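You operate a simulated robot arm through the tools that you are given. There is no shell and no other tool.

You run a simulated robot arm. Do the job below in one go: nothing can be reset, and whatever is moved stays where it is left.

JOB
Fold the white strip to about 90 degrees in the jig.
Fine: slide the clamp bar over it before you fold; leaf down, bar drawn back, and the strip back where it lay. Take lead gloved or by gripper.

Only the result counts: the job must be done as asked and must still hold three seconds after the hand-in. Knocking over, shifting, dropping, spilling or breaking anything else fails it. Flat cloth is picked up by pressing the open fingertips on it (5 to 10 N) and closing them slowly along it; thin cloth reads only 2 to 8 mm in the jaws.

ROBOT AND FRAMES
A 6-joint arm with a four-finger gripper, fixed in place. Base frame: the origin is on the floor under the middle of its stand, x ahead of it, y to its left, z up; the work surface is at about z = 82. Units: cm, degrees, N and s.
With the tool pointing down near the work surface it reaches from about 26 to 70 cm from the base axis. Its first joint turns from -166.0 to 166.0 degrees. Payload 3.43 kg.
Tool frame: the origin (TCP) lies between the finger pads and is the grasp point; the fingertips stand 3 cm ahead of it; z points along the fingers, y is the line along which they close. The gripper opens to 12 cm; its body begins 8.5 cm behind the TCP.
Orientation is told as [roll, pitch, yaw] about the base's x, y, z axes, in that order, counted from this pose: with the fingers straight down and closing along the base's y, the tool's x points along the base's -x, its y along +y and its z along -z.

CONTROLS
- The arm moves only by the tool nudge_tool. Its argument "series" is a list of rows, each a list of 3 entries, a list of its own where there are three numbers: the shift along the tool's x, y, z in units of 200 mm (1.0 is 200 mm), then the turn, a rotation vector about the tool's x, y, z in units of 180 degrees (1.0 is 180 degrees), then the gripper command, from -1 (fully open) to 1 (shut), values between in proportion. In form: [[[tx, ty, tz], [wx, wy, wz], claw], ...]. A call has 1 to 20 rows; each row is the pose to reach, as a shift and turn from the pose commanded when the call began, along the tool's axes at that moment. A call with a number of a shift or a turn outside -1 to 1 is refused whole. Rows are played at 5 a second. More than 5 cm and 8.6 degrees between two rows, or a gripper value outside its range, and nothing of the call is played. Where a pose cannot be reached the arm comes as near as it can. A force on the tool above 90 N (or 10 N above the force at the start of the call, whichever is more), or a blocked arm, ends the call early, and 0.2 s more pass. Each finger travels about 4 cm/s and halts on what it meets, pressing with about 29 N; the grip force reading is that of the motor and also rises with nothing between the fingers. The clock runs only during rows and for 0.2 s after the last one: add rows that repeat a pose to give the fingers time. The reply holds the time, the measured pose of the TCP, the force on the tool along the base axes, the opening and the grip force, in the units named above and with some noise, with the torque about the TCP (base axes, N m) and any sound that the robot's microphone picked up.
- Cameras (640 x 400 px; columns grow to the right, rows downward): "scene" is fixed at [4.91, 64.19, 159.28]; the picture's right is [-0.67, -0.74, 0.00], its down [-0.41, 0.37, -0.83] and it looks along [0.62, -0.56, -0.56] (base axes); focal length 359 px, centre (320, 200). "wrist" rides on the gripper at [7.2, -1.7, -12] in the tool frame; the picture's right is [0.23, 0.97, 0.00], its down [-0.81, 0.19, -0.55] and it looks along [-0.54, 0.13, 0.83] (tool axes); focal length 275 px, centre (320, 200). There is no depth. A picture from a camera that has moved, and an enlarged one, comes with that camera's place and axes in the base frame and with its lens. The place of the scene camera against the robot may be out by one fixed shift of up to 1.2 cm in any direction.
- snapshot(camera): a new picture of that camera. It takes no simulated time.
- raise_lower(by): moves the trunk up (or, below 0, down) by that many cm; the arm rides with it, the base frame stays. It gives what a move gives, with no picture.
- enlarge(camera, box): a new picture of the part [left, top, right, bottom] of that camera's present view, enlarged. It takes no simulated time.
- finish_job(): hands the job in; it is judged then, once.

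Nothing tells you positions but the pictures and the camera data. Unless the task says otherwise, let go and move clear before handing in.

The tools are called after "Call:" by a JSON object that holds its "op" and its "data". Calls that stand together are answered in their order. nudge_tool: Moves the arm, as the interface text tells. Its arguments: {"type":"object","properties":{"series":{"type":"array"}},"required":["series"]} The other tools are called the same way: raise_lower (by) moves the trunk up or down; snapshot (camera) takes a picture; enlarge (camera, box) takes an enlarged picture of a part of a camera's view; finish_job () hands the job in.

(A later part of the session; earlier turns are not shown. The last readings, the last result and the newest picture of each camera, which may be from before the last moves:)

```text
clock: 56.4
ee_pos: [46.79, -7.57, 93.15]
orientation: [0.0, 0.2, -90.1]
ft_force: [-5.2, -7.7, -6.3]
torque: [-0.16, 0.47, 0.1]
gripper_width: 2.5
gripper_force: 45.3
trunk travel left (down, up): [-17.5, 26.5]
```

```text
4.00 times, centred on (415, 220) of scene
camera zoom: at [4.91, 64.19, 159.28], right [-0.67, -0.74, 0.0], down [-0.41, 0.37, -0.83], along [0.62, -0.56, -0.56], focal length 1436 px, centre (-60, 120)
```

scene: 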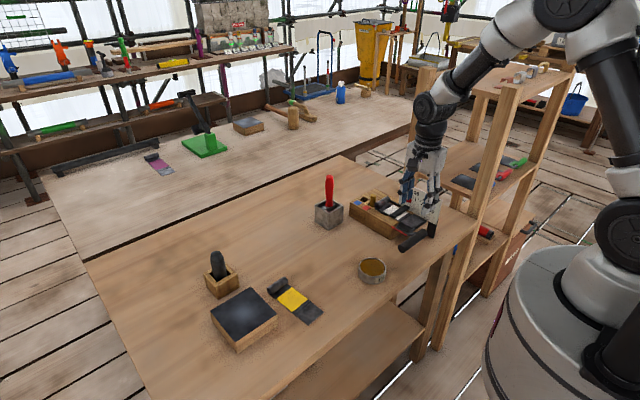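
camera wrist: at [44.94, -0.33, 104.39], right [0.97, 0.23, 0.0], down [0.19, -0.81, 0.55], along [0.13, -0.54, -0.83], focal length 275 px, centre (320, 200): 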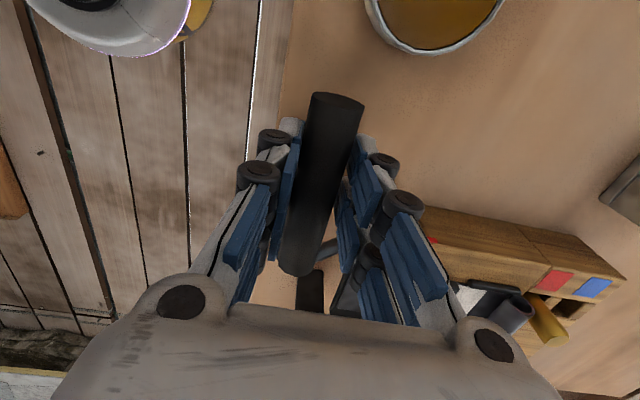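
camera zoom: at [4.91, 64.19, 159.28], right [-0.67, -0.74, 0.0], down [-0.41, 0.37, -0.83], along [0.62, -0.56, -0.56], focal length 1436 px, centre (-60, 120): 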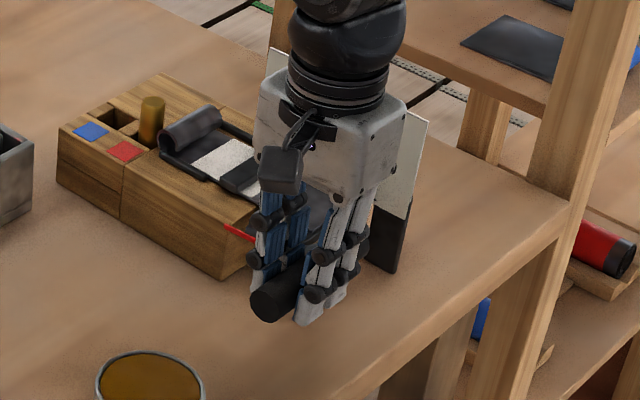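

The leaf moves, with about 6 N down on the tool. Continuing along the arc to about 20°.

Call:
{"op": "nudge_tool", "data": {"series": [[[0, 0.0125, -0.0215], [0, 0, 0], 0.62], [[0, 0.0255, -0.043], [0, 0, 0], 0.62], [[0, 0.0395, -0.0635], [0, 0, 0], 0.62], [[0, 0.0545, -0.0835], [0, 0, 0], 0.62], [[0, 0.07, -0.103], [0, 0, 0], 0.62], [[0, 0.0865, -0.1215], [0, 0, 0], 0.62], [[0, 0.0865, -0.1215], [0, 0, 0], 0.62]]}}

Call:
{"op": "enlarge", "data": {"camera": "scene", "box": [370, 150, 460, 270]}}

Call:
{"op": "snapshot", "data": {"camera": "wrist"}}

```text
clock: 58.0
ee_pos: [47.87, -7.61, 95.75]
orientation: [-0.6, 0.2, -90.1]
ft_force: [-33.1, -13.4, 12.3]
torque: [-0.37, 1.04, 0.12]
gripper_width: 2.51
gripper_force: 45.4
trunk travel left (down, up): [-17.5, 26.5]
```

```text
3.33 times, centred on (415, 210) of scene
camera zoom: at [4.91, 64.19, 159.28], right [-0.67, -0.74, 0.0], down [-0.41, 0.37, -0.83], along [0.62, -0.56, -0.56], focal length 1196 px, centre (3, 167)
```

zoom: 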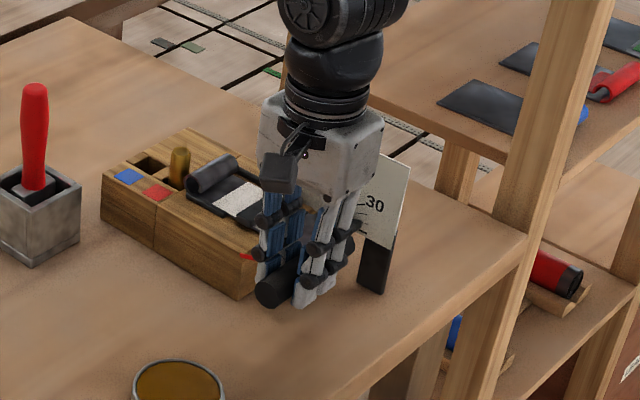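

```text
taken
camera wrist: at [46.31, -0.34, 107.85], right [0.97, 0.23, -0.01], down [0.2, -0.81, 0.55], along [0.12, -0.54, -0.84], focal length 275 px, centre (320, 200)
```

wrist: 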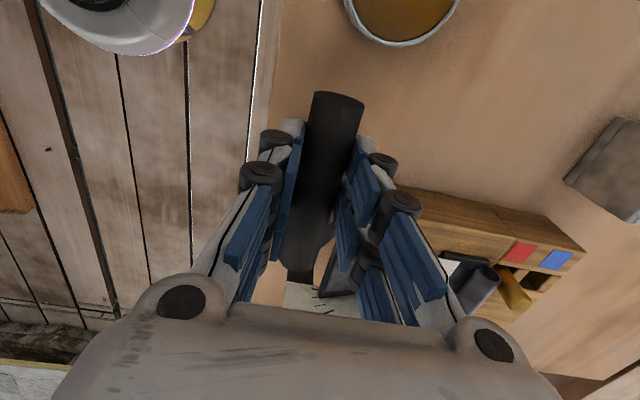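

There's a radial load on the handle, so my arc is slightly off: the true centre is a bit farther and higher. I'll relax to the corrected arc position and check.

Call:
{"op": "nudge_tool", "data": {"series": [[[0, -0.015, -0.006], [0, 0, 0], 0.62], [[0, -0.029, -0.0115], [0, 0, 0], 0.62], [[0, -0.029, -0.0115], [0, 0, 0], 0.62]]}}

Call:
{"op": "enlarge", "data": {"camera": "wrist", "box": [260, 200, 400, 310]}}

```text
clock: 58.8
ee_pos: [47.93, -7.51, 95.91]
orientation: [0.1, 0.1, -90.1]
ft_force: [-15.1, -10.4, 0.9]
torque: [0.37, 0.72, 0.15]
gripper_width: 2.53
gripper_force: 45.2
trunk travel left (down, up): [-17.5, 26.5]
```

```text
3.64 times, centred on (330, 255) of wrist
camera zoom: at [46.29, -0.31, 108.04], right [0.97, 0.23, 0.0], down [0.19, -0.81, 0.55], along [0.13, -0.54, -0.83], focal length 1001 px, centre (284, 0)
```

zoom: 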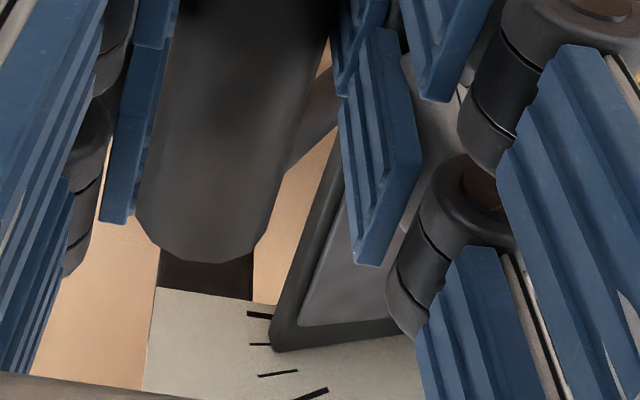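

The leaf is turning with the strip's flap lying on it. Continuing on the corrected arc to about 35°.

Call:
{"op": "nudge_tool", "data": {"series": [[[0, 0.014, -0.02], [0, 0, 0], 0.62], [[0, 0.029, -0.0395], [0, 0, 0], 0.62], [[0, 0.0445, -0.0585], [0, 0, 0], 0.62], [[0, 0.061, -0.0765], [0, 0, 0], 0.62], [[0, 0.0785, -0.094], [0, 0, 0], 0.62], [[0, 0.0965, -0.1105], [0, 0, 0], 0.62], [[0, 0.0965, -0.1105], [0, 0, 0], 0.62]]}}

Call:
{"op": "enlarge", "data": {"camera": "wrist", "box": [260, 150, 440, 310]}}

Call:
{"op": "enlarge", "data": {"camera": "scene", "box": [370, 150, 460, 270]}}

```text
clock: 60.4
ee_pos: [49.62, -7.6, 98.26]
orientation: [-0.1, -0.1, -90.2]
ft_force: [-19.3, -2.6, 7.7]
torque: [0.16, 0.85, 0.09]
gripper_width: 2.53
gripper_force: 44.9
trunk travel left (down, up): [-17.5, 26.5]
```

```text
2.50 times, centred on (350, 230) of wrist
camera zoom: at [47.99, -0.3, 110.28], right [0.97, 0.23, 0.0], down [0.19, -0.81, 0.55], along [0.13, -0.54, -0.83], focal length 688 px, centre (245, 125)
```

zoom: 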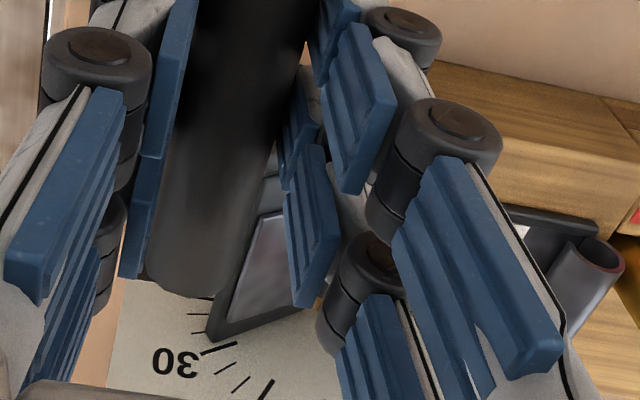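

```text
3.33 times, centred on (415, 210) of scene
camera zoom: at [4.91, 64.19, 159.28], right [-0.67, -0.74, 0.0], down [-0.41, 0.37, -0.83], along [0.62, -0.56, -0.56], focal length 1196 px, centre (3, 167)
```

zoom: 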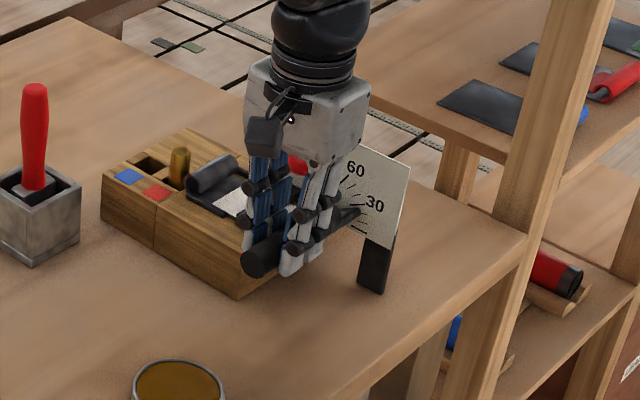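

The leaf is near 30° on the scale. I'm continuing with a slightly larger radius to relieve the radial load.

Call:
{"op": "nudge_tool", "data": {"series": [[[0, 0.002, -0.028], [0, 0, 0], 0.62], [[0, 0.022, -0.044], [0, 0, 0], 0.62], [[0, 0.043, -0.0585], [0, 0, 0], 0.62], [[0, 0.064, -0.0725], [0, 0, 0], 0.62], [[0, 0.086, -0.0855], [0, 0, 0], 0.62], [[0, 0.1085, -0.0975], [0, 0, 0], 0.62], [[0, 0.1085, -0.0975], [0, 0, 0], 0.62]]}}

Call:
{"op": "enlarge", "data": {"camera": "wrist", "box": [260, 150, 440, 310]}}

Call:
{"op": "enlarge", "data": {"camera": "scene", "box": [370, 150, 460, 270]}}

```text
clock: 62.0
ee_pos: [52.05, -7.47, 100.17]
orientation: [0.2, 0.0, -90.2]
ft_force: [-12.1, 3.0, 7.6]
torque: [0.37, 0.73, 0.09]
gripper_width: 2.54
gripper_force: 44.8
trunk travel left (down, up): [-17.5, 26.5]
```

```text
2.50 times, centred on (350, 230) of wrist
camera zoom: at [50.32, -0.28, 112.22], right [0.97, 0.23, 0.0], down [0.19, -0.81, 0.55], along [0.13, -0.54, -0.83], focal length 688 px, centre (245, 125)
```

zoom: 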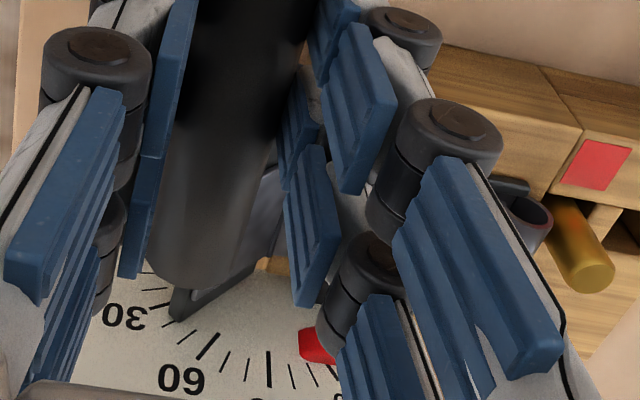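

```text
3.33 times, centred on (415, 210) of scene
camera zoom: at [4.91, 64.19, 159.28], right [-0.67, -0.74, 0.0], down [-0.41, 0.37, -0.83], along [0.62, -0.56, -0.56], focal length 1196 px, centre (3, 167)
```

zoom: 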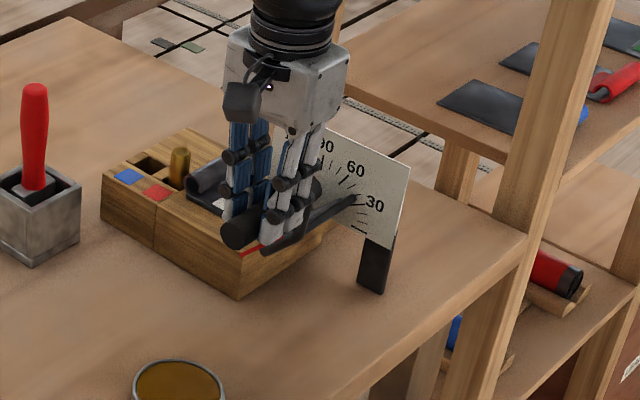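

The leaf is at roughly 45°, with modest forces. Continuing to about 72°.

Call:
{"op": "nudge_tool", "data": {"series": [[[0, 0.022, -0.0225], [0, 0, 0], 0.62], [[0, 0.05, -0.036], [0, 0, 0], 0.62], [[0, 0.0785, -0.0485], [0, 0, 0], 0.62], [[0, 0.1075, -0.059], [0, 0, 0], 0.62], [[0, 0.1375, -0.0685], [0, 0, 0], 0.62], [[0, 0.1675, -0.076], [0, 0, 0], 0.62], [[0, 0.1985, -0.082], [0, 0, 0], 0.62], [[0, 0.229, -0.0865], [0, 0, 0], 0.62], [[0, 0.229, -0.0865], [0, 0, 0], 0.62]]}}

Call:
{"op": "enlarge", "data": {"camera": "wrist", "box": [260, 150, 440, 310]}}

Call:
{"op": "enlarge", "data": {"camera": "scene", "box": [350, 150, 450, 250]}}

```text
clock: 64.0
ee_pos: [56.83, -7.62, 101.78]
orientation: [0.3, -0.1, -90.0]
ft_force: [1.7, 0.4, 4.6]
torque: [-0.08, -0.26, 0.16]
gripper_width: 2.58
gripper_force: 33.3
trunk travel left (down, up): [-17.5, 26.5]
```

```text
2.50 times, centred on (350, 230) of wrist
camera zoom: at [55.16, -0.32, 113.89], right [0.97, 0.23, 0.0], down [0.19, -0.81, 0.55], along [0.13, -0.54, -0.83], focal length 688 px, centre (245, 125)
```

zoom: 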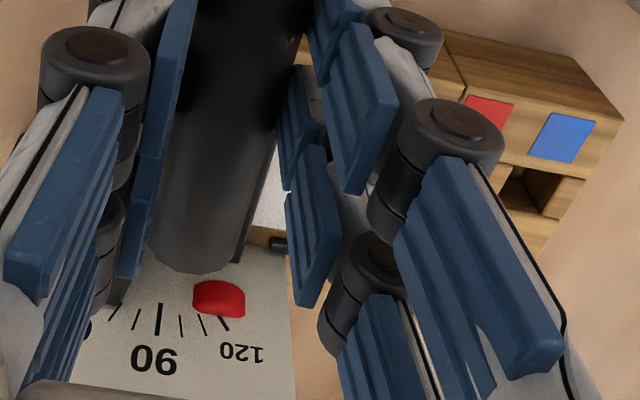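

```text
4.00 times, centred on (400, 200) of scene
camera zoom: at [4.91, 64.19, 159.28], right [-0.67, -0.74, 0.0], down [-0.41, 0.37, -0.83], along [0.62, -0.56, -0.56], focal length 1436 px, centre (0, 200)
```

zoom: 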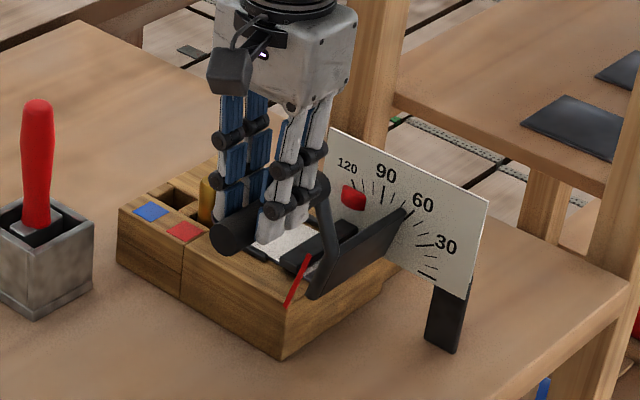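

The red pointer shows clearly now, reading about 76°. Another 12° of travel, then I'll read it again.

Call:
{"op": "nudge_tool", "data": {"series": [[[0, 0.0155, -0.002], [0, 0, 0], 0.62], [[0, 0.031, -0.003], [0, 0, 0], 0.62], [[0, 0.0465, -0.004], [0, 0, 0], 0.62], [[0, 0.062, -0.004], [0, 0, 0], 0.62], [[0, 0.0778, -0.004], [0, 0, 0], 0.62], [[0, 0.0935, -0.0035], [0, 0, 0], 0.62], [[0, 0.109, -0.0025], [0, 0, 0], 0.62], [[0, 0.1245, -0.0015], [0, 0, 0], 0.62], [[0, 0.1245, -0.0015], [0, 0, 0], 0.62]]}}

Call:
{"op": "enlarge", "data": {"camera": "scene", "box": [350, 150, 450, 250]}}

Call:
{"op": "enlarge", "data": {"camera": "wrist", "box": [260, 150, 440, 310]}}

```text
clock: 66.0
ee_pos: [59.24, -7.72, 101.87]
orientation: [0.1, 0.0, -90.1]
ft_force: [-2.9, -6.9, -1.5]
torque: [-0.17, 0.34, 0.42]
gripper_width: 2.55
gripper_force: 44.7
trunk travel left (down, up): [-17.5, 26.5]
```

```text
4.00 times, centred on (400, 200) of scene
camera zoom: at [4.91, 64.19, 159.28], right [-0.67, -0.74, 0.0], down [-0.41, 0.37, -0.83], along [0.62, -0.56, -0.56], focal length 1436 px, centre (0, 200)
```

zoom: 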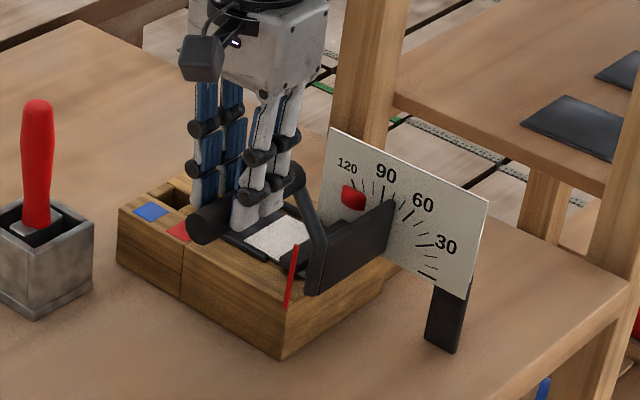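

```text
2.50 times, centred on (350, 230) of wrist
camera zoom: at [57.53, -0.34, 113.87], right [0.97, 0.23, 0.0], down [0.19, -0.81, 0.55], along [0.13, -0.54, -0.83], focal length 688 px, centre (245, 125)
```

zoom: 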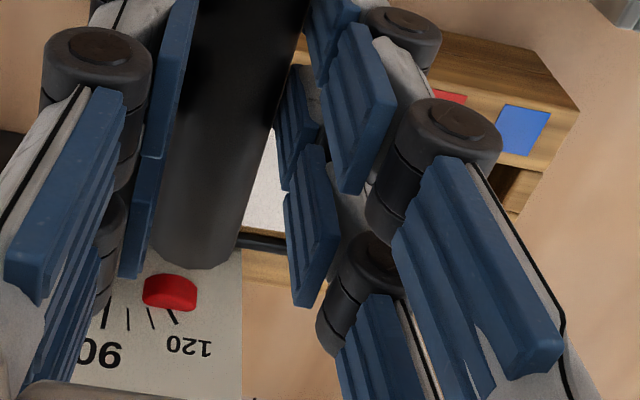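

Call:
{"op": "enlarge", "data": {"camera": "scene", "box": [380, 195, 420, 235]}}

```text
10.00 times, centred on (400, 215) of scene
camera zoom: at [4.91, 64.19, 159.28], right [-0.67, -0.74, 0.0], down [-0.41, 0.37, -0.83], along [0.62, -0.56, -0.56], focal length 3590 px, centre (-480, 50)
```

zoom: 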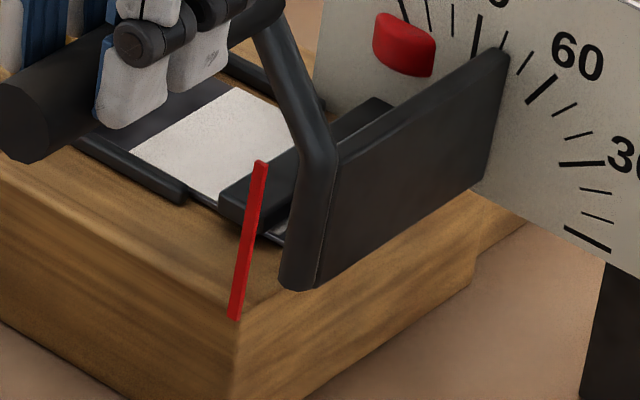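

The pointer reads about 89° by geometry. I'll add 3° more for a little spring-back.

Call:
{"op": "nudge_tool", "data": {"series": [[[0, 0.0155, 0.0015], [0, 0, 0], 0.62], [[0, 0.031, 0.0035], [0, 0, 0], 0.62], [[0, 0.031, 0.0035], [0, 0, 0], 0.62], [[0, 0.031, 0.0035], [0, 0, 0], 0.62]]}}

Call:
{"op": "enlarge", "data": {"camera": "scene", "box": [380, 195, 420, 235]}}

Call:
{"op": "snapshot", "data": {"camera": "wrist"}}

```text
clock: 67.0
ee_pos: [59.96, -7.63, 101.69]
orientation: [0.0, 0.0, -90.0]
ft_force: [-3.6, -4.3, -3.0]
torque: [-0.03, 0.24, 0.46]
gripper_width: 2.5
gripper_force: 45.2
trunk travel left (down, up): [-17.5, 26.5]
```

```text
10.00 times, centred on (400, 215) of scene
camera zoom: at [4.91, 64.19, 159.28], right [-0.67, -0.74, 0.0], down [-0.41, 0.37, -0.83], along [0.62, -0.56, -0.56], focal length 3590 px, centre (-480, 50)
```

zoom: 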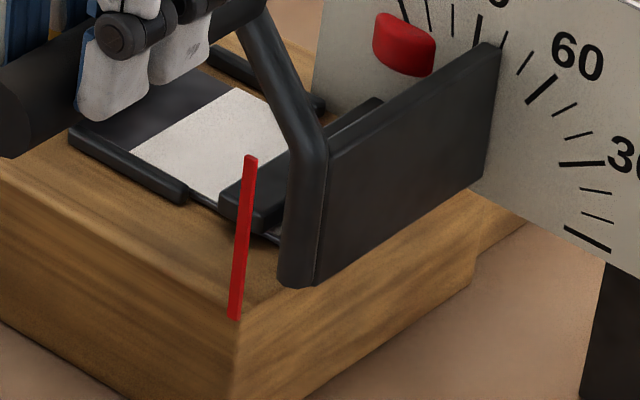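

```text
taken
camera wrist: at [58.22, -0.34, 113.78], right [0.97, 0.23, 0.0], down [0.19, -0.81, 0.55], along [0.13, -0.54, -0.83], focal length 275 px, centre (320, 200)
```

wrist: 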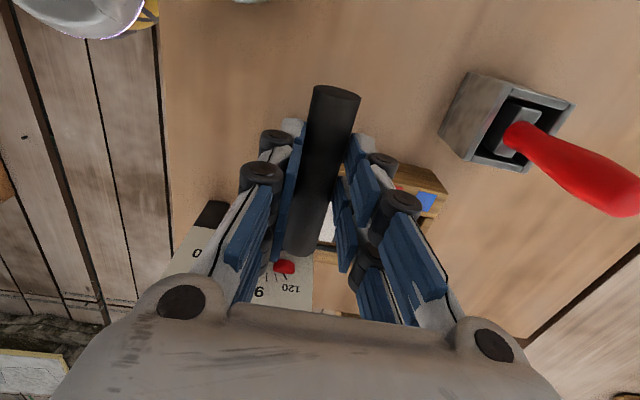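

The leaf is at about 93°. Now I'm lowering it along the fitted arc.

Call:
{"op": "nudge_tool", "data": {"series": [[[0, -0.031, -0.0037], [0, 0, 0], 0.62], [[0, -0.062, -0.0057], [0, 0, 0], 0.62], [[0, -0.0932, -0.0062], [0, 0, 0], 0.62], [[0, -0.1243, -0.005], [0, 0, 0], 0.62], [[0, -0.1554, -0.0022], [0, 0, 0], 0.62], [[0, -0.1862, 0.0022], [0, 0, 0], 0.62], [[0, -0.2167, 0.0084], [0, 0, 0], 0.62], [[0, -0.2469, 0.016], [0, 0, 0], 0.62], [[0, -0.2767, 0.0252], [0, 0, 0], 0.62], [[0, -0.3059, 0.0359], [0, 0, 0], 0.62], [[0, -0.3346, 0.0482], [0, 0, 0], 0.62], [[0, -0.3625, 0.062], [0, 0, 0], 0.62], [[0, -0.3897, 0.0771], [0, 0, 0], 0.62], [[0, -0.416, 0.0938], [0, 0, 0], 0.62], [[0, -0.4415, 0.1117], [0, 0, 0], 0.62], [[0, -0.4415, 0.1117], [0, 0, 0], 0.62]]}}

Call:
{"op": "enlarge", "data": {"camera": "scene", "box": [350, 150, 450, 250]}}

Call:
{"op": "enlarge", "data": {"camera": "wrist", "box": [220, 70, 440, 310]}}

```text
clock: 70.4
ee_pos: [50.93, -7.35, 99.44]
orientation: [0.1, 0.0, -90.2]
ft_force: [4.2, 9.6, -0.5]
torque: [-0.07, -0.54, 0.04]
gripper_width: 2.56
gripper_force: 44.4
trunk travel left (down, up): [-17.5, 26.5]
```

```text
4.00 times, centred on (400, 200) of scene
camera zoom: at [4.91, 64.19, 159.28], right [-0.67, -0.74, 0.0], down [-0.41, 0.37, -0.83], along [0.62, -0.56, -0.56], focal length 1436 px, centre (0, 200)
```

zoom: 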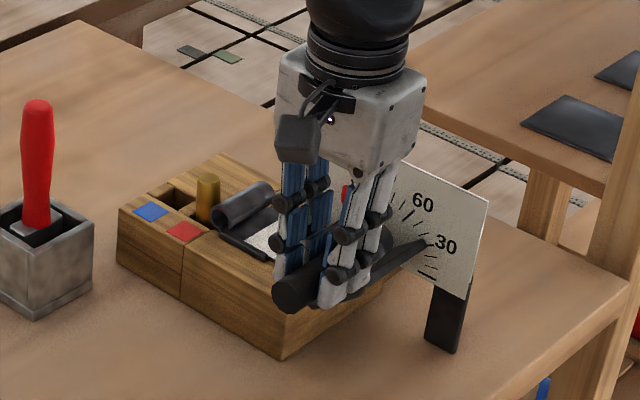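

```text
1.67 times, centred on (330, 190) of wrist
camera zoom: at [49.29, -0.22, 111.53], right [0.97, 0.23, 0.0], down [0.19, -0.81, 0.55], along [0.13, -0.54, -0.83], focal length 459 px, centre (303, 217)
```

zoom: 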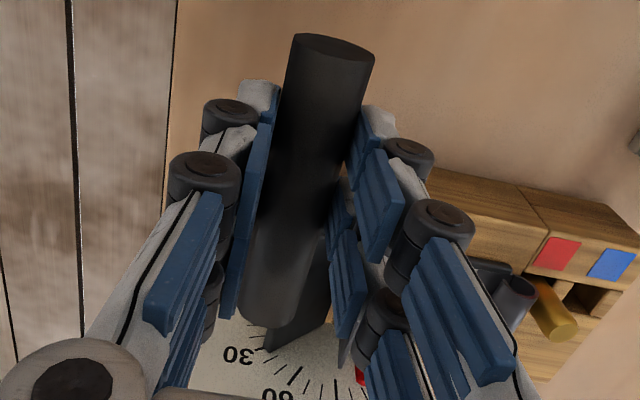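

Call:
{"op": "nudge_tool", "data": {"series": [[[0, -0.0245, 0.0193], [0, 0, 0], 0.62], [[0, -0.0479, 0.0398], [0, 0, 0], 0.62], [[0, -0.0703, 0.0615], [0, 0, 0], 0.62], [[0, -0.0914, 0.0844], [0, 0, 0], 0.62], [[0, -0.1114, 0.1083], [0, 0, 0], 0.62], [[0, -0.13, 0.1332], [0, 0, 0], 0.62], [[0, -0.1474, 0.1591], [0, 0, 0], 0.62], [[0, -0.1633, 0.1859], [0, 0, 0], 0.62], [[0, -0.1778, 0.2134], [0, 0, 0], 0.62], [[0, -0.1909, 0.2417], [0, 0, 0], 0.62], [[0, -0.2025, 0.2707], [0, 0, 0], 0.62], [[0, -0.2125, 0.3001], [0, 0, 0], 0.62], [[0, -0.221, 0.3301], [0, 0, 0], 0.62], [[0, -0.2275, 0.3575], [0, 0, 0], 0.62], [[0, -0.2275, 0.3575], [0, 0, 0], 0.62]]}}

Call:
{"op": "enlarge", "data": {"camera": "scene", "box": [350, 150, 450, 250]}}

```text
clock: 73.6
ee_pos: [46.53, -7.61, 92.46]
orientation: [0.2, 0.1, -90.0]
ft_force: [6.5, -2.6, 10.3]
torque: [-0.3, -0.02, 0.07]
gripper_width: 2.5
gripper_force: 45.6
trunk travel left (down, up): [-17.5, 26.5]
```

```text
4.00 times, centred on (400, 200) of scene
camera zoom: at [4.91, 64.19, 159.28], right [-0.67, -0.74, 0.0], down [-0.41, 0.37, -0.83], along [0.62, -0.56, -0.56], focal length 1436 px, centre (0, 200)
```

zoom: 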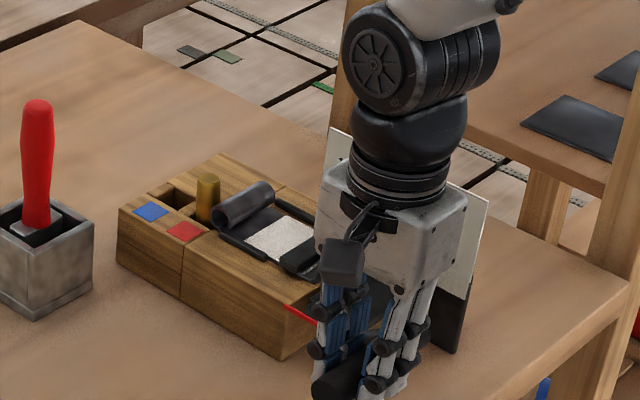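

The leaf is back on its rest. I'm opening and rising clear.

Call:
{"op": "nudge_tool", "data": {"series": [[[0, 0, -0.005], [0, 0, 0], 0.5], [[0, 0, -0.005], [0, 0, 0], 0.35], [[0, 0, -0.005], [0, 0, 0], 0.15], [[0, 0, -0.005], [0, 0, 0], 0], [[0, 0, -0.06], [0, 0, 0], 0], [[0, 0, -0.2], [0, 0, 0], 0], [[0, 0, -0.38], [0, 0, 0], 0], [[0, 0, -0.56], [0, 0, 0], 0], [[0.15, 0, -0.7], [0, 0, 0], 0], [[0.3, 0, -0.8], [0, 0, 0], 0], [[0.3, 0, -0.8], [0, 0, 0], 0]]}}

Call:
{"op": "enlarge", "data": {"camera": "scene", "box": [340, 150, 450, 260]}}

Call:
{"op": "snapshot", "data": {"camera": "wrist"}}

```text
clock: 76.0
ee_pos: [46.32, -1.59, 108.37]
orientation: [0.0, -0.1, -90.2]
ft_force: [-0.4, 0.7, -0.5]
torque: [-0.01, -0.01, -0.01]
gripper_width: 5.99
gripper_force: 0.2
trunk travel left (down, up): [-17.5, 26.5]
```

```text
3.64 times, centred on (395, 205) of scene
camera zoom: at [4.91, 64.19, 159.28], right [-0.67, -0.74, 0.0], down [-0.41, 0.37, -0.83], along [0.62, -0.56, -0.56], focal length 1305 px, centre (47, 182)
```

zoom: 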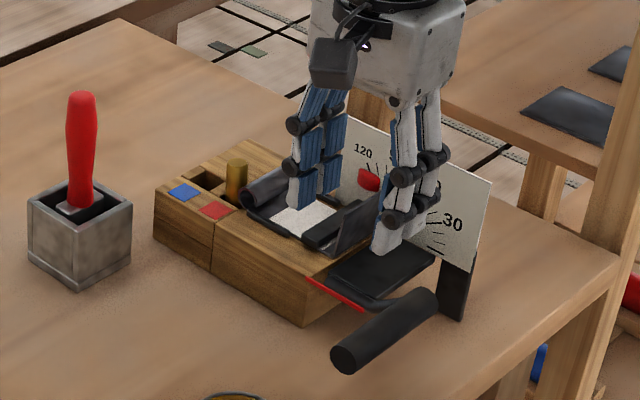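

```text
taken
camera wrist: at [44.77, 5.71, 120.41], right [0.97, 0.23, 0.0], down [0.19, -0.81, 0.55], along [0.13, -0.54, -0.83], focal length 275 px, centre (320, 200)
```

wrist: 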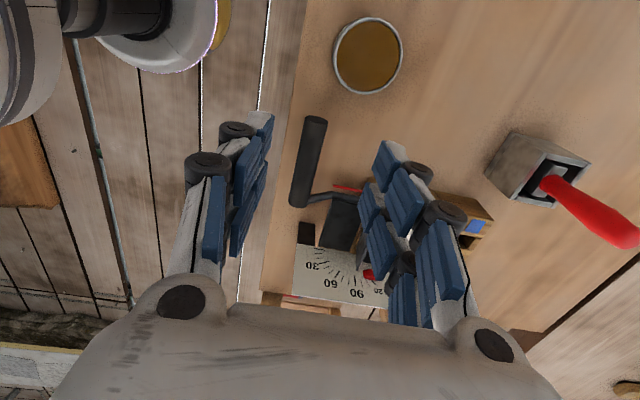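

The flap stands up on the strip. I'm moving the arm out of the way to measure the fold angle.

Call:
{"op": "nudge_tool", "data": {"series": [[[0.1, 0, -0.1], [0, 0, 0], 0], [[0.3, 0, -0.2], [0, 0, 0], 0], [[0.5, 0, -0.3], [0, 0, 0], 0], [[0.7, 0, -0.3], [0, 0, 0], 0], [[0.7, -0.1, -0.3], [0, 0, 0], 0], [[0.7, -0.1, -0.3], [0, 0, 0], 0]]}}

Call:
{"op": "enlarge", "data": {"camera": "scene", "box": [360, 165, 440, 245]}}

Call:
{"op": "enlarge", "data": {"camera": "scene", "box": [380, 190, 420, 230]}}

Call:
{"op": "snapshot", "data": {"camera": "wrist"}}

```text
clock: 77.4
ee_pos: [44.55, 12.41, 114.22]
orientation: [0.0, -0.1, -90.0]
ft_force: [-0.1, -0.2, 0.1]
torque: [0.0, -0.02, -0.01]
gripper_width: 5.99
gripper_force: 0.0
trunk travel left (down, up): [-17.5, 26.5]
```

```text
5.00 times, centred on (400, 205) of scene
camera zoom: at [4.91, 64.19, 159.28], right [-0.67, -0.74, 0.0], down [-0.41, 0.37, -0.83], along [0.62, -0.56, -0.56], focal length 1795 px, centre (-80, 175)
```

zoom: 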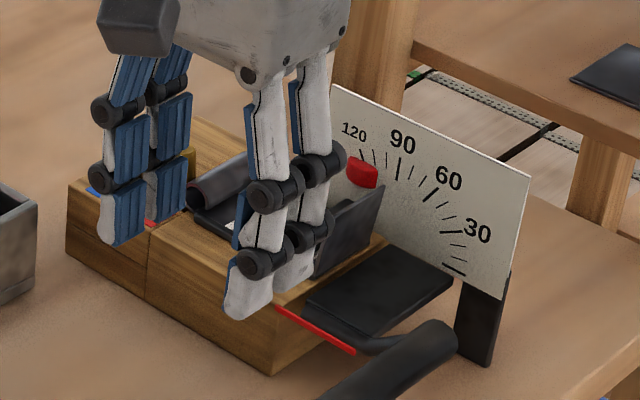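

```text
10.00 times, centred on (400, 210) of scene
camera zoom: at [4.91, 64.19, 159.28], right [-0.67, -0.74, 0.0], down [-0.41, 0.37, -0.83], along [0.62, -0.56, -0.56], focal length 3590 px, centre (-480, 100)
```

zoom: 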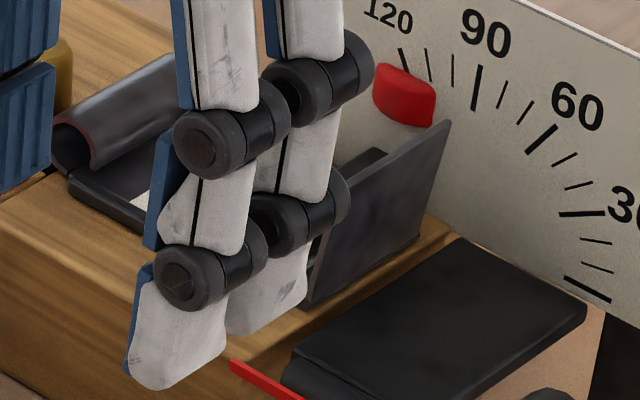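

```text
taken
camera wrist: at [42.81, 19.7, 126.24], right [0.97, 0.23, 0.0], down [0.19, -0.81, 0.55], along [0.13, -0.54, -0.83], focal length 275 px, centre (320, 200)
```

wrist: 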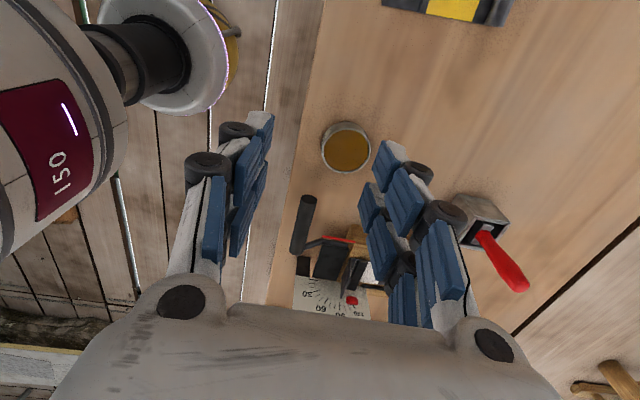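

The gripper still blocks the scene camera's line of sight. I'm moving on to above the knob, from where the fold will be visible.

Call:
{"op": "nudge_tool", "data": {"series": [[[-0.17, 0.07, 0], [0, 0, 0], 0], [[-0.34, 0.14, 0], [0, 0, 0], 0], [[-0.51, 0.21, 0], [0, 0, 0], 0], [[-0.68, 0.28, 0.05], [0, 0, 0], 0], [[-0.85, 0.35, 0.1], [0, 0, 0], 0], [[-1.0, 0.4, 0.15], [0, 0, 0], 0], [[-1.0, 0.4, 0.15], [0, 0, 0], 0]]}}

Call:
{"op": "nudge_tool", "data": {"series": [[[-0.17, 0.07, 0.02], [0, 0, 0], 0], [[-0.34, 0.14, 0.04], [0, 0, 0], 0], [[-0.51, 0.21, 0.06], [0, 0, 0], 0], [[-0.68, 0.28, 0.1], [0, 0, 0], 0], [[-0.85, 0.33, 0.15], [0, 0, 0], 0], [[-1.0, 0.36, 0.2], [0, 0, 0], 0], [[-1.0, 0.36, 0.2], [0, 0, 0], 0]]}}

Call:
{"op": "enlarge", "data": {"camera": "scene", "box": [380, 190, 420, 230]}}

Call:
{"op": "enlarge", "data": {"camera": "scene", "box": [340, 150, 450, 260]}}

Call:
{"op": "snapshot", "data": {"camera": "wrist"}}

```text
clock: 79.0
ee_pos: [52.6, -7.59, 111.19]
orientation: [0.0, 0.0, -90.0]
ft_force: [0.2, -0.1, 0.9]
torque: [-0.02, 0.02, 0.01]
gripper_width: 6.0
gripper_force: 0.0
trunk travel left (down, up): [-17.5, 26.5]
```

```text
clock: 80.6
ee_pos: [59.76, -27.71, 107.35]
orientation: [-0.1, 0.1, -90.0]
ft_force: [-0.1, 0.4, 0.6]
torque: [0.01, -0.02, -0.02]
gripper_width: 6.01
gripper_force: 0.0
trunk travel left (down, up): [-17.5, 26.5]
```

```text
10.00 times, centred on (400, 210) of scene
camera zoom: at [4.91, 64.19, 159.28], right [-0.67, -0.74, 0.0], down [-0.41, 0.37, -0.83], along [0.62, -0.56, -0.56], focal length 3590 px, centre (-480, 100)
```

zoom: 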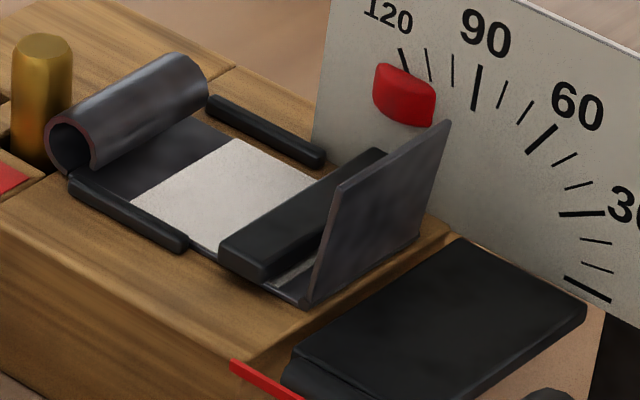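

```text
3.64 times, centred on (395, 205) of scene
camera zoom: at [4.91, 64.19, 159.28], right [-0.67, -0.74, 0.0], down [-0.41, 0.37, -0.83], along [0.62, -0.56, -0.56], focal length 1305 px, centre (47, 182)
```

zoom: 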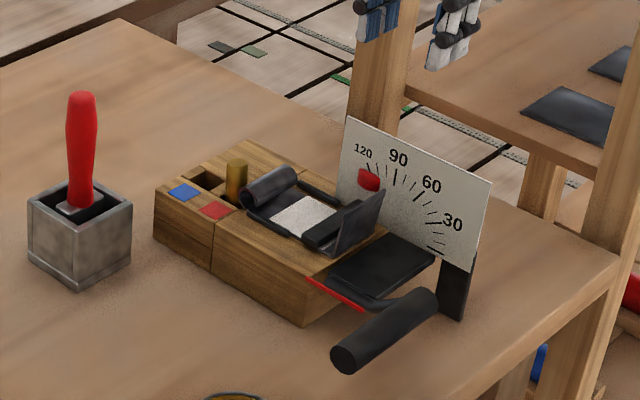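

```text
taken
camera wrist: at [58.11, -20.46, 119.4], right [0.97, 0.23, 0.0], down [0.19, -0.81, 0.55], along [0.13, -0.54, -0.83], focal length 275 px, centre (320, 200)
```

wrist: 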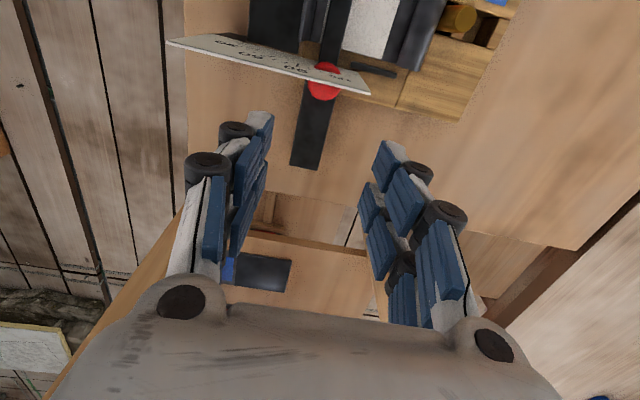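

The flap is folded up. I'll zoom in to measure its angle more precisely before drawing the bar back.

Call:
{"op": "enlarge", "data": {"camera": "scene", "box": [398, 196, 428, 226]}}

Call:
{"op": "enlarge", "data": {"camera": "wrist", "box": [230, 0, 450, 110]}}

```text
13.33 times, centred on (413, 211) of scene
camera zoom: at [4.91, 64.19, 159.28], right [-0.67, -0.74, 0.0], down [-0.41, 0.37, -0.83], along [0.62, -0.56, -0.56], focal length 4786 px, centre (-920, 53)
```

zoom: 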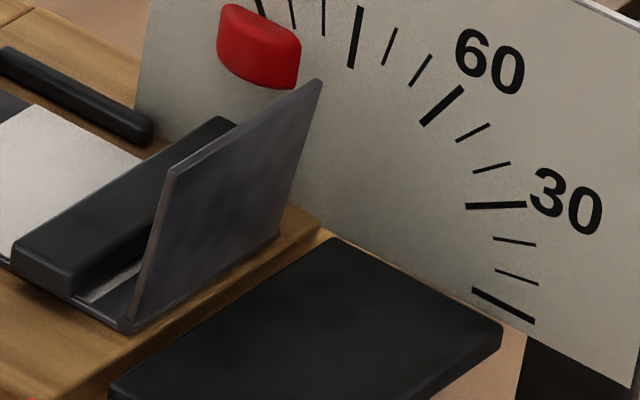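

```text
2.91 times, centred on (340, 55) of wrist
camera zoom: at [58.11, -20.46, 119.4], right [0.97, 0.23, 0.0], down [0.19, -0.81, 0.55], along [0.13, -0.54, -0.83], focal length 801 px, centre (262, 622)
```

zoom: 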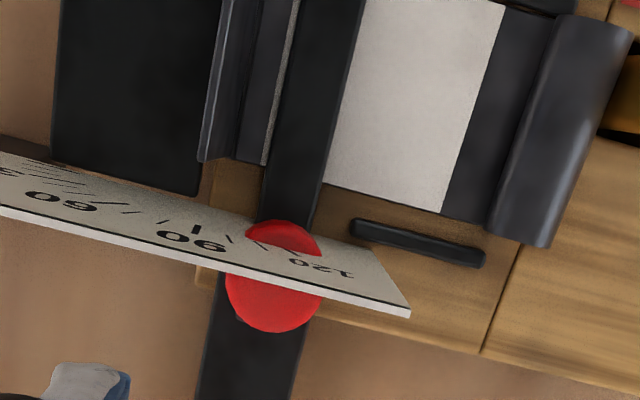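

The flap measures about 84°, so the lead springs back roughly 9° from 93°. I'll leave the bar in place and fold again with over-bend to about 99–100°. Going back to the handle.

Call:
{"op": "nudge_tool", "data": {"series": [[[0.1, -0.1, 0], [0, 0, 0], 0], [[0.25, -0.2, 0], [0, 0, 0], 0], [[0.42, -0.3, 0], [0, 0, 0], 0], [[0.6, -0.42, 0], [0, 0, 0], 0], [[0.8, -0.54, 0], [0, 0, 0], 0], [[1.0, -0.666, 0], [0, 0, 0], 0], [[1.0, -0.666, 0.2], [0, 0, 0], 0], [[1.0, -0.666, 0.4], [0, 0, 0], 0], [[1.0, -0.666, 0.48], [0, 0, 0], 0], [[1.0, -0.666, 0.48], [0, 0, 0], 0]]}}

Call:
{"op": "snapshot", "data": {"camera": "wrist"}}

```text
clock: 82.8
ee_pos: [46.25, -7.54, 97.83]
orientation: [0.0, 0.0, -90.0]
ft_force: [0.6, -0.3, -0.5]
torque: [-0.01, -0.01, 0.02]
gripper_width: 5.98
gripper_force: 0.0
trunk travel left (down, up): [-17.5, 26.5]
```

```text
taken
camera wrist: at [44.64, -0.25, 109.87], right [0.97, 0.23, 0.0], down [0.19, -0.81, 0.55], along [0.13, -0.54, -0.83], focal length 275 px, centre (320, 200)
```

wrist: 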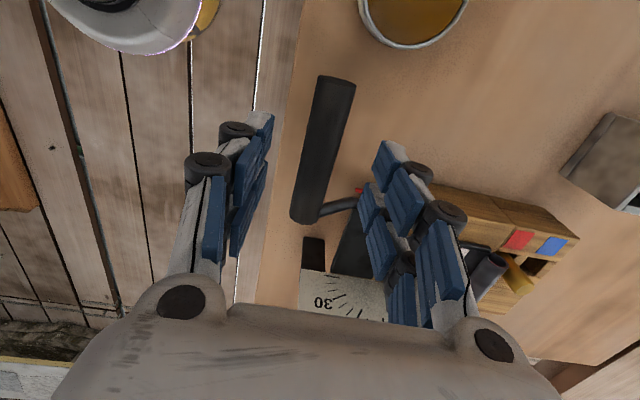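

Call:
{"op": "nudge_tool", "data": {"series": [[[0, 0.007, 0.1], [0, 0, 0], 0], [[0, 0.007, 0.2], [0, 0, 0], 0], [[0, 0.007, 0.279], [0, 0, 0], 0], [[0, 0.007, 0.279], [0, 0, 0], 0.3], [[0, 0.007, 0.279], [0, 0, 0], 0.45], [[0, 0.007, 0.279], [0, 0, 0], 0.55], [[0, 0.007, 0.279], [0, 0, 0], 0.62], [[0, 0.007, 0.279], [0, 0, 0], 0.62]]}}

```text
clock: 84.6
ee_pos: [46.45, -7.47, 92.12]
orientation: [-0.1, 0.0, -89.9]
ft_force: [-1.7, 0.0, -0.8]
torque: [-0.07, -0.02, 0.06]
gripper_width: 2.5
gripper_force: 35.2
trunk travel left (down, up): [-17.5, 26.5]
```

Gripped centrally. Raising the leaf along the fitted arc.

Call:
{"op": "nudge_tool", "data": {"series": [[[0, 0.0069, -0.0304], [0, 0, 0], 0.62], [[0, 0.0154, -0.0604], [0, 0, 0], 0.62], [[0, 0.0254, -0.0899], [0, 0, 0], 0.62], [[0, 0.037, -0.1188], [0, 0, 0], 0.62], [[0, 0.05, -0.1471], [0, 0, 0], 0.62], [[0, 0.0646, -0.1747], [0, 0, 0], 0.62], [[0, 0.0805, -0.2014], [0, 0, 0], 0.62], [[0, 0.0979, -0.2273], [0, 0, 0], 0.62], [[0, 0.1165, -0.2522], [0, 0, 0], 0.62], [[0, 0.1365, -0.2762], [0, 0, 0], 0.62], [[0, 0.1576, -0.299], [0, 0, 0], 0.62], [[0, 0.18, -0.3207], [0, 0, 0], 0.62], [[0, 0.2034, -0.3413], [0, 0, 0], 0.62], [[0, 0.2279, -0.3605], [0, 0, 0], 0.62], [[0, 0.2534, -0.3785], [0, 0, 0], 0.62], [[0, 0.2534, -0.3785], [0, 0, 0], 0.62]]}}

```text
clock: 88.0
ee_pos: [51.66, -7.52, 99.63]
orientation: [0.0, -0.1, -90.1]
ft_force: [-5.6, -2.0, -2.2]
torque: [-0.14, 0.56, 0.12]
gripper_width: 2.53
gripper_force: 44.6
trunk travel left (down, up): [-17.5, 26.5]
```

Call:
{"op": "nudge_tool", "data": {"series": [[[0, 0.0264, -0.0167], [0, 0, 0], 0.62], [[0, 0.0536, -0.0318], [0, 0, 0], 0.62], [[0, 0.0815, -0.0456], [0, 0, 0], 0.62], [[0, 0.1101, -0.0579], [0, 0, 0], 0.62], [[0, 0.1394, -0.0686], [0, 0, 0], 0.62], [[0, 0.1691, -0.0778], [0, 0, 0], 0.62], [[0, 0.1993, -0.0854], [0, 0, 0], 0.62], [[0, 0.2299, -0.0915], [0, 0, 0], 0.62], [[0, 0.2607, -0.096], [0, 0, 0], 0.62], [[0, 0.2917, -0.0988], [0, 0, 0], 0.62], [[0, 0.3229, -0.1], [0, 0, 0], 0.62], [[0, 0.354, -0.0995], [0, 0, 0], 0.62], [[0, 0.385, -0.0975], [0, 0, 0], 0.62], [[0, 0.385, -0.0975], [0, 0, 0], 0.62]]}}

Call:
{"op": "enlarge", "data": {"camera": "scene", "box": [380, 195, 420, 235]}}

```text
clock: 91.0
ee_pos: [59.14, -7.69, 101.69]
orientation: [0.1, 0.0, -90.0]
ft_force: [-2.5, 1.2, -2.8]
torque: [-0.05, 0.26, 0.3]
gripper_width: 2.55
gripper_force: 45.3
trunk travel left (down, up): [-17.5, 26.5]
```

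```text
10.00 times, centred on (400, 215) of scene
camera zoom: at [4.91, 64.19, 159.28], right [-0.67, -0.74, 0.0], down [-0.41, 0.37, -0.83], along [0.62, -0.56, -0.56], focal length 3590 px, centre (-480, 50)
```

zoom: 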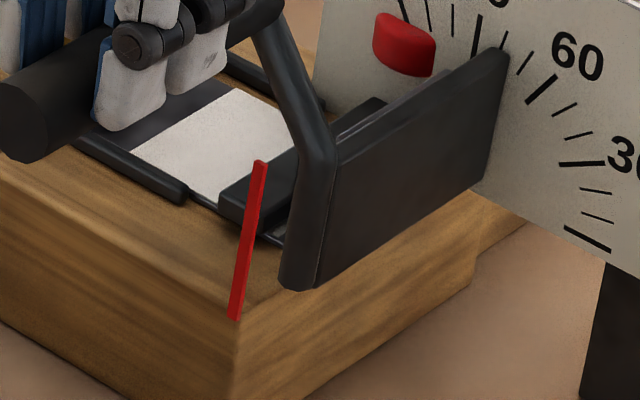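

Call:
{"op": "nudge_tool", "data": {"series": [[[0, 0.0155, 0.0018], [0, 0, 0], 0.62], [[0, 0.031, 0.0037], [0, 0, 0], 0.62], [[0, 0.0462, 0.0063], [0, 0, 0], 0.62], [[0, 0.0616, 0.009], [0, 0, 0], 0.62], [[0, 0.0716, 0.011], [0, 0, 0], 0.62], [[0, 0.0716, 0.011], [0, 0, 0], 0.62]]}}

Call:
{"op": "enlarge", "data": {"camera": "scene", "box": [380, 195, 420, 235]}}

```text
clock: 92.4
ee_pos: [60.62, -7.62, 101.43]
orientation: [0.1, 0.0, -89.9]
ft_force: [-3.2, -5.2, 2.5]
torque: [-0.33, 0.27, 0.51]
gripper_width: 2.5
gripper_force: 45.0
trunk travel left (down, up): [-17.5, 26.5]
```

```text
10.00 times, centred on (400, 215) of scene
camera zoom: at [4.91, 64.19, 159.28], right [-0.67, -0.74, 0.0], down [-0.41, 0.37, -0.83], along [0.62, -0.56, -0.56], focal length 3590 px, centre (-480, 50)
```

zoom: 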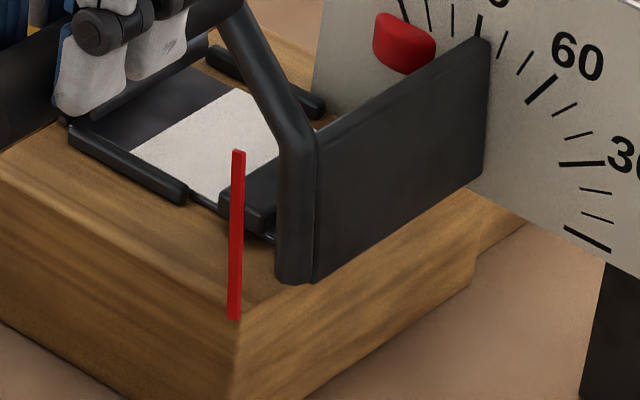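

The pointer reads about 97°. Slightly more, to about 99°.

Call:
{"op": "nudge_tool", "data": {"series": [[[0, 0.01, 0.002], [0, 0, 0], 0.62], [[0, 0.021, 0.0045], [0, 0, 0], 0.62], [[0, 0.021, 0.0045], [0, 0, 0], 0.62], [[0, 0.021, 0.0045], [0, 0, 0], 0.62]]}}

Call:
{"op": "enlarge", "data": {"camera": "scene", "box": [380, 195, 420, 235]}}

```text
clock: 93.4
ee_pos: [61.08, -7.55, 101.41]
orientation: [0.0, 0.0, -90.0]
ft_force: [0.4, -5.3, 5.4]
torque: [-0.22, 0.2, 0.51]
gripper_width: 2.43
gripper_force: 45.5
trunk travel left (down, up): [-17.5, 26.5]
```

```text
10.00 times, centred on (400, 215) of scene
camera zoom: at [4.91, 64.19, 159.28], right [-0.67, -0.74, 0.0], down [-0.41, 0.37, -0.83], along [0.62, -0.56, -0.56], focal length 3590 px, centre (-480, 50)
```

zoom: 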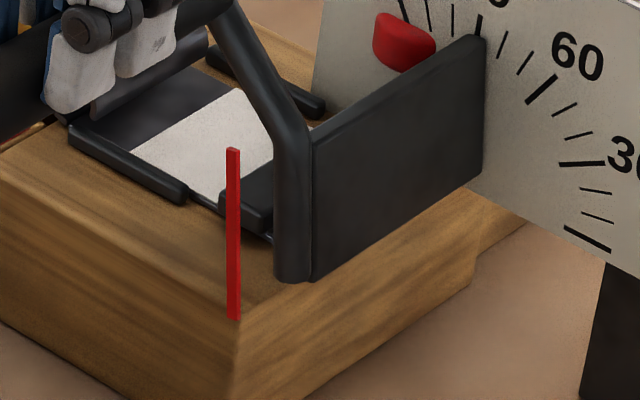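

The pointer is at 99°. Lowering the leaf again.

Call:
{"op": "nudge_tool", "data": {"series": [[[0, -0.031, -0.007], [0, 0, 0], 0.62], [[0, -0.0616, -0.0123], [0, 0, 0], 0.62], [[0, -0.0926, -0.016], [0, 0, 0], 0.62], [[0, -0.1237, -0.018], [0, 0, 0], 0.62], [[0, -0.1548, -0.0185], [0, 0, 0], 0.62], [[0, -0.1859, -0.0173], [0, 0, 0], 0.62], [[0, -0.217, -0.0145], [0, 0, 0], 0.62], [[0, -0.2478, -0.01], [0, 0, 0], 0.62], [[0, -0.2783, -0.0039], [0, 0, 0], 0.62], [[0, -0.3085, 0.0037], [0, 0, 0], 0.62], [[0, -0.3383, 0.0129], [0, 0, 0], 0.62], [[0, -0.3675, 0.0237], [0, 0, 0], 0.62], [[0, -0.3962, 0.036], [0, 0, 0], 0.62], [[0, -0.4241, 0.0497], [0, 0, 0], 0.62], [[0, -0.4513, 0.0649], [0, 0, 0], 0.62], [[0, -0.4776, 0.0815], [0, 0, 0], 0.62], [[0, -0.5031, 0.0995], [0, 0, 0], 0.62], [[0, -0.5031, 0.0995], [0, 0, 0], 0.62]]}}

Call:
{"op": "nudge_tool", "data": {"series": [[[0, -0.0245, 0.0193], [0, 0, 0], 0.62], [[0, -0.0479, 0.0398], [0, 0, 0], 0.62], [[0, -0.0703, 0.0615], [0, 0, 0], 0.62], [[0, -0.0914, 0.0844], [0, 0, 0], 0.62], [[0, -0.1114, 0.1083], [0, 0, 0], 0.62], [[0, -0.13, 0.1332], [0, 0, 0], 0.62], [[0, -0.1474, 0.1591], [0, 0, 0], 0.62], [[0, -0.1633, 0.1859], [0, 0, 0], 0.62], [[0, -0.1778, 0.2134], [0, 0, 0], 0.62], [[0, -0.1909, 0.2417], [0, 0, 0], 0.62], [[0, -0.2025, 0.2707], [0, 0, 0], 0.62], [[0, -0.2125, 0.3001], [0, 0, 0], 0.62], [[0, -0.221, 0.3301], [0, 0, 0], 0.62], [[0, -0.2275, 0.3575], [0, 0, 0], 0.62], [[0, -0.2275, 0.3575], [0, 0, 0], 0.62]]}}

Call:
{"op": "enlarge", "data": {"camera": "scene", "box": [350, 150, 450, 250]}}

```text
clock: 97.2
ee_pos: [51.04, -7.58, 99.32]
orientation: [0.1, 0.0, -90.0]
ft_force: [4.6, -6.4, -1.3]
torque: [-0.54, -0.56, 0.07]
gripper_width: 2.54
gripper_force: 45.1
trunk travel left (down, up): [-17.5, 26.5]
```

```text
clock: 100.4
ee_pos: [46.53, -7.59, 92.36]
orientation: [0.0, 0.1, -90.1]
ft_force: [5.4, -7.7, 14.1]
torque: [-0.27, 0.04, 0.1]
gripper_width: 2.51
gripper_force: 44.8
trunk travel left (down, up): [-17.5, 26.5]
```

```text
4.00 times, centred on (400, 200) of scene
camera zoom: at [4.91, 64.19, 159.28], right [-0.67, -0.74, 0.0], down [-0.41, 0.37, -0.83], along [0.62, -0.56, -0.56], focal length 1436 px, centre (0, 200)
```

zoom: 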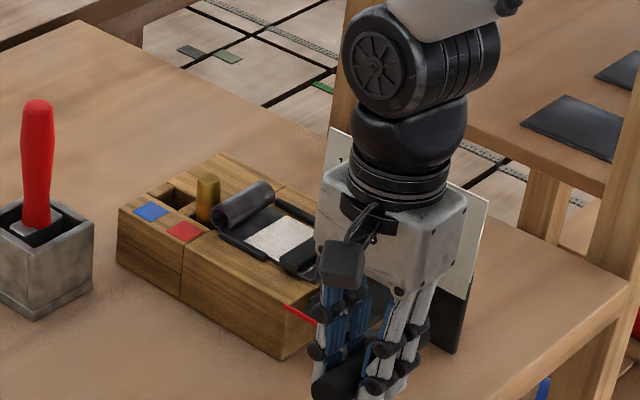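

The leaf is down again. I'm releasing, rising, and going directly above the knob so I can view the fold.

Call:
{"op": "nudge_tool", "data": {"series": [[[0, 0, -0.005], [0, 0, 0], 0.5], [[0, 0, -0.005], [0, 0, 0], 0.35], [[0, 0, -0.005], [0, 0, 0], 0.15], [[0, 0, -0.005], [0, 0, 0], 0], [[0, 0, -0.06], [0, 0, 0], 0], [[0, 0, -0.2], [0, 0, 0], 0], [[0, 0, -0.38], [0, 0, 0], 0], [[0, 0, -0.56], [0, 0, 0], 0], [[0, 0, -0.74], [0, 0, 0], 0], [[-0.15, 0.1, -0.78], [0, 0, 0], 0], [[-0.32, 0.22, -0.78], [0, 0, 0], 0], [[-0.49, 0.34, -0.78], [0, 0, 0], 0], [[-0.66, 0.46, -0.78], [0, 0, 0], 0], [[-0.83, 0.56, -0.78], [0, 0, 0], 0], [[-1.0, 0.656, -0.76], [0, 0, 0], 0], [[-1.0, 0.656, -0.76], [0, 0, 0], 0]]}}

Call:
{"op": "enlarge", "data": {"camera": "scene", "box": [398, 196, 428, 226]}}

Call:
{"op": "enlarge", "data": {"camera": "scene", "box": [340, 150, 450, 260]}}

```text
clock: 103.8
ee_pos: [59.47, -27.52, 107.68]
orientation: [0.0, 0.0, -90.0]
ft_force: [0.0, 0.0, 0.1]
torque: [0.02, -0.01, -0.04]
gripper_width: 6.02
gripper_force: 0.0
trunk travel left (down, up): [-17.5, 26.5]
```

```text
13.33 times, centred on (413, 211) of scene
camera zoom: at [4.91, 64.19, 159.28], right [-0.67, -0.74, 0.0], down [-0.41, 0.37, -0.83], along [0.62, -0.56, -0.56], focal length 4786 px, centre (-920, 53)
```

zoom: 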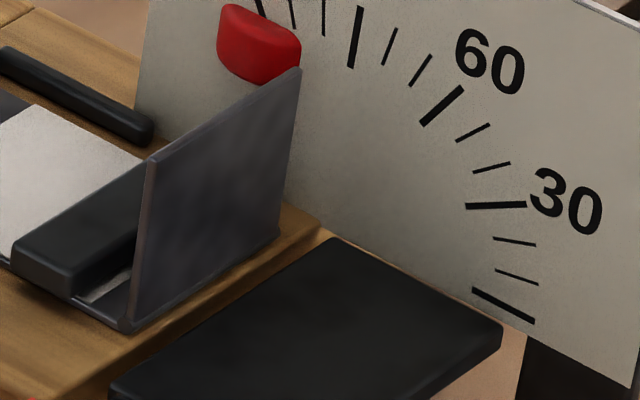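

```text
3.64 times, centred on (395, 205) of scene
camera zoom: at [4.91, 64.19, 159.28], right [-0.67, -0.74, 0.0], down [-0.41, 0.37, -0.83], along [0.62, -0.56, -0.56], focal length 1305 px, centre (47, 182)
```

zoom: 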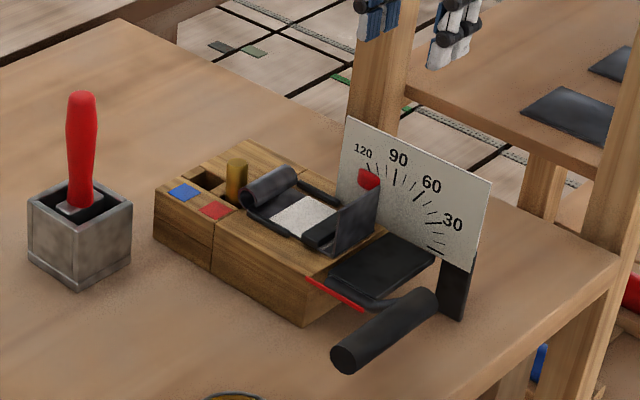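

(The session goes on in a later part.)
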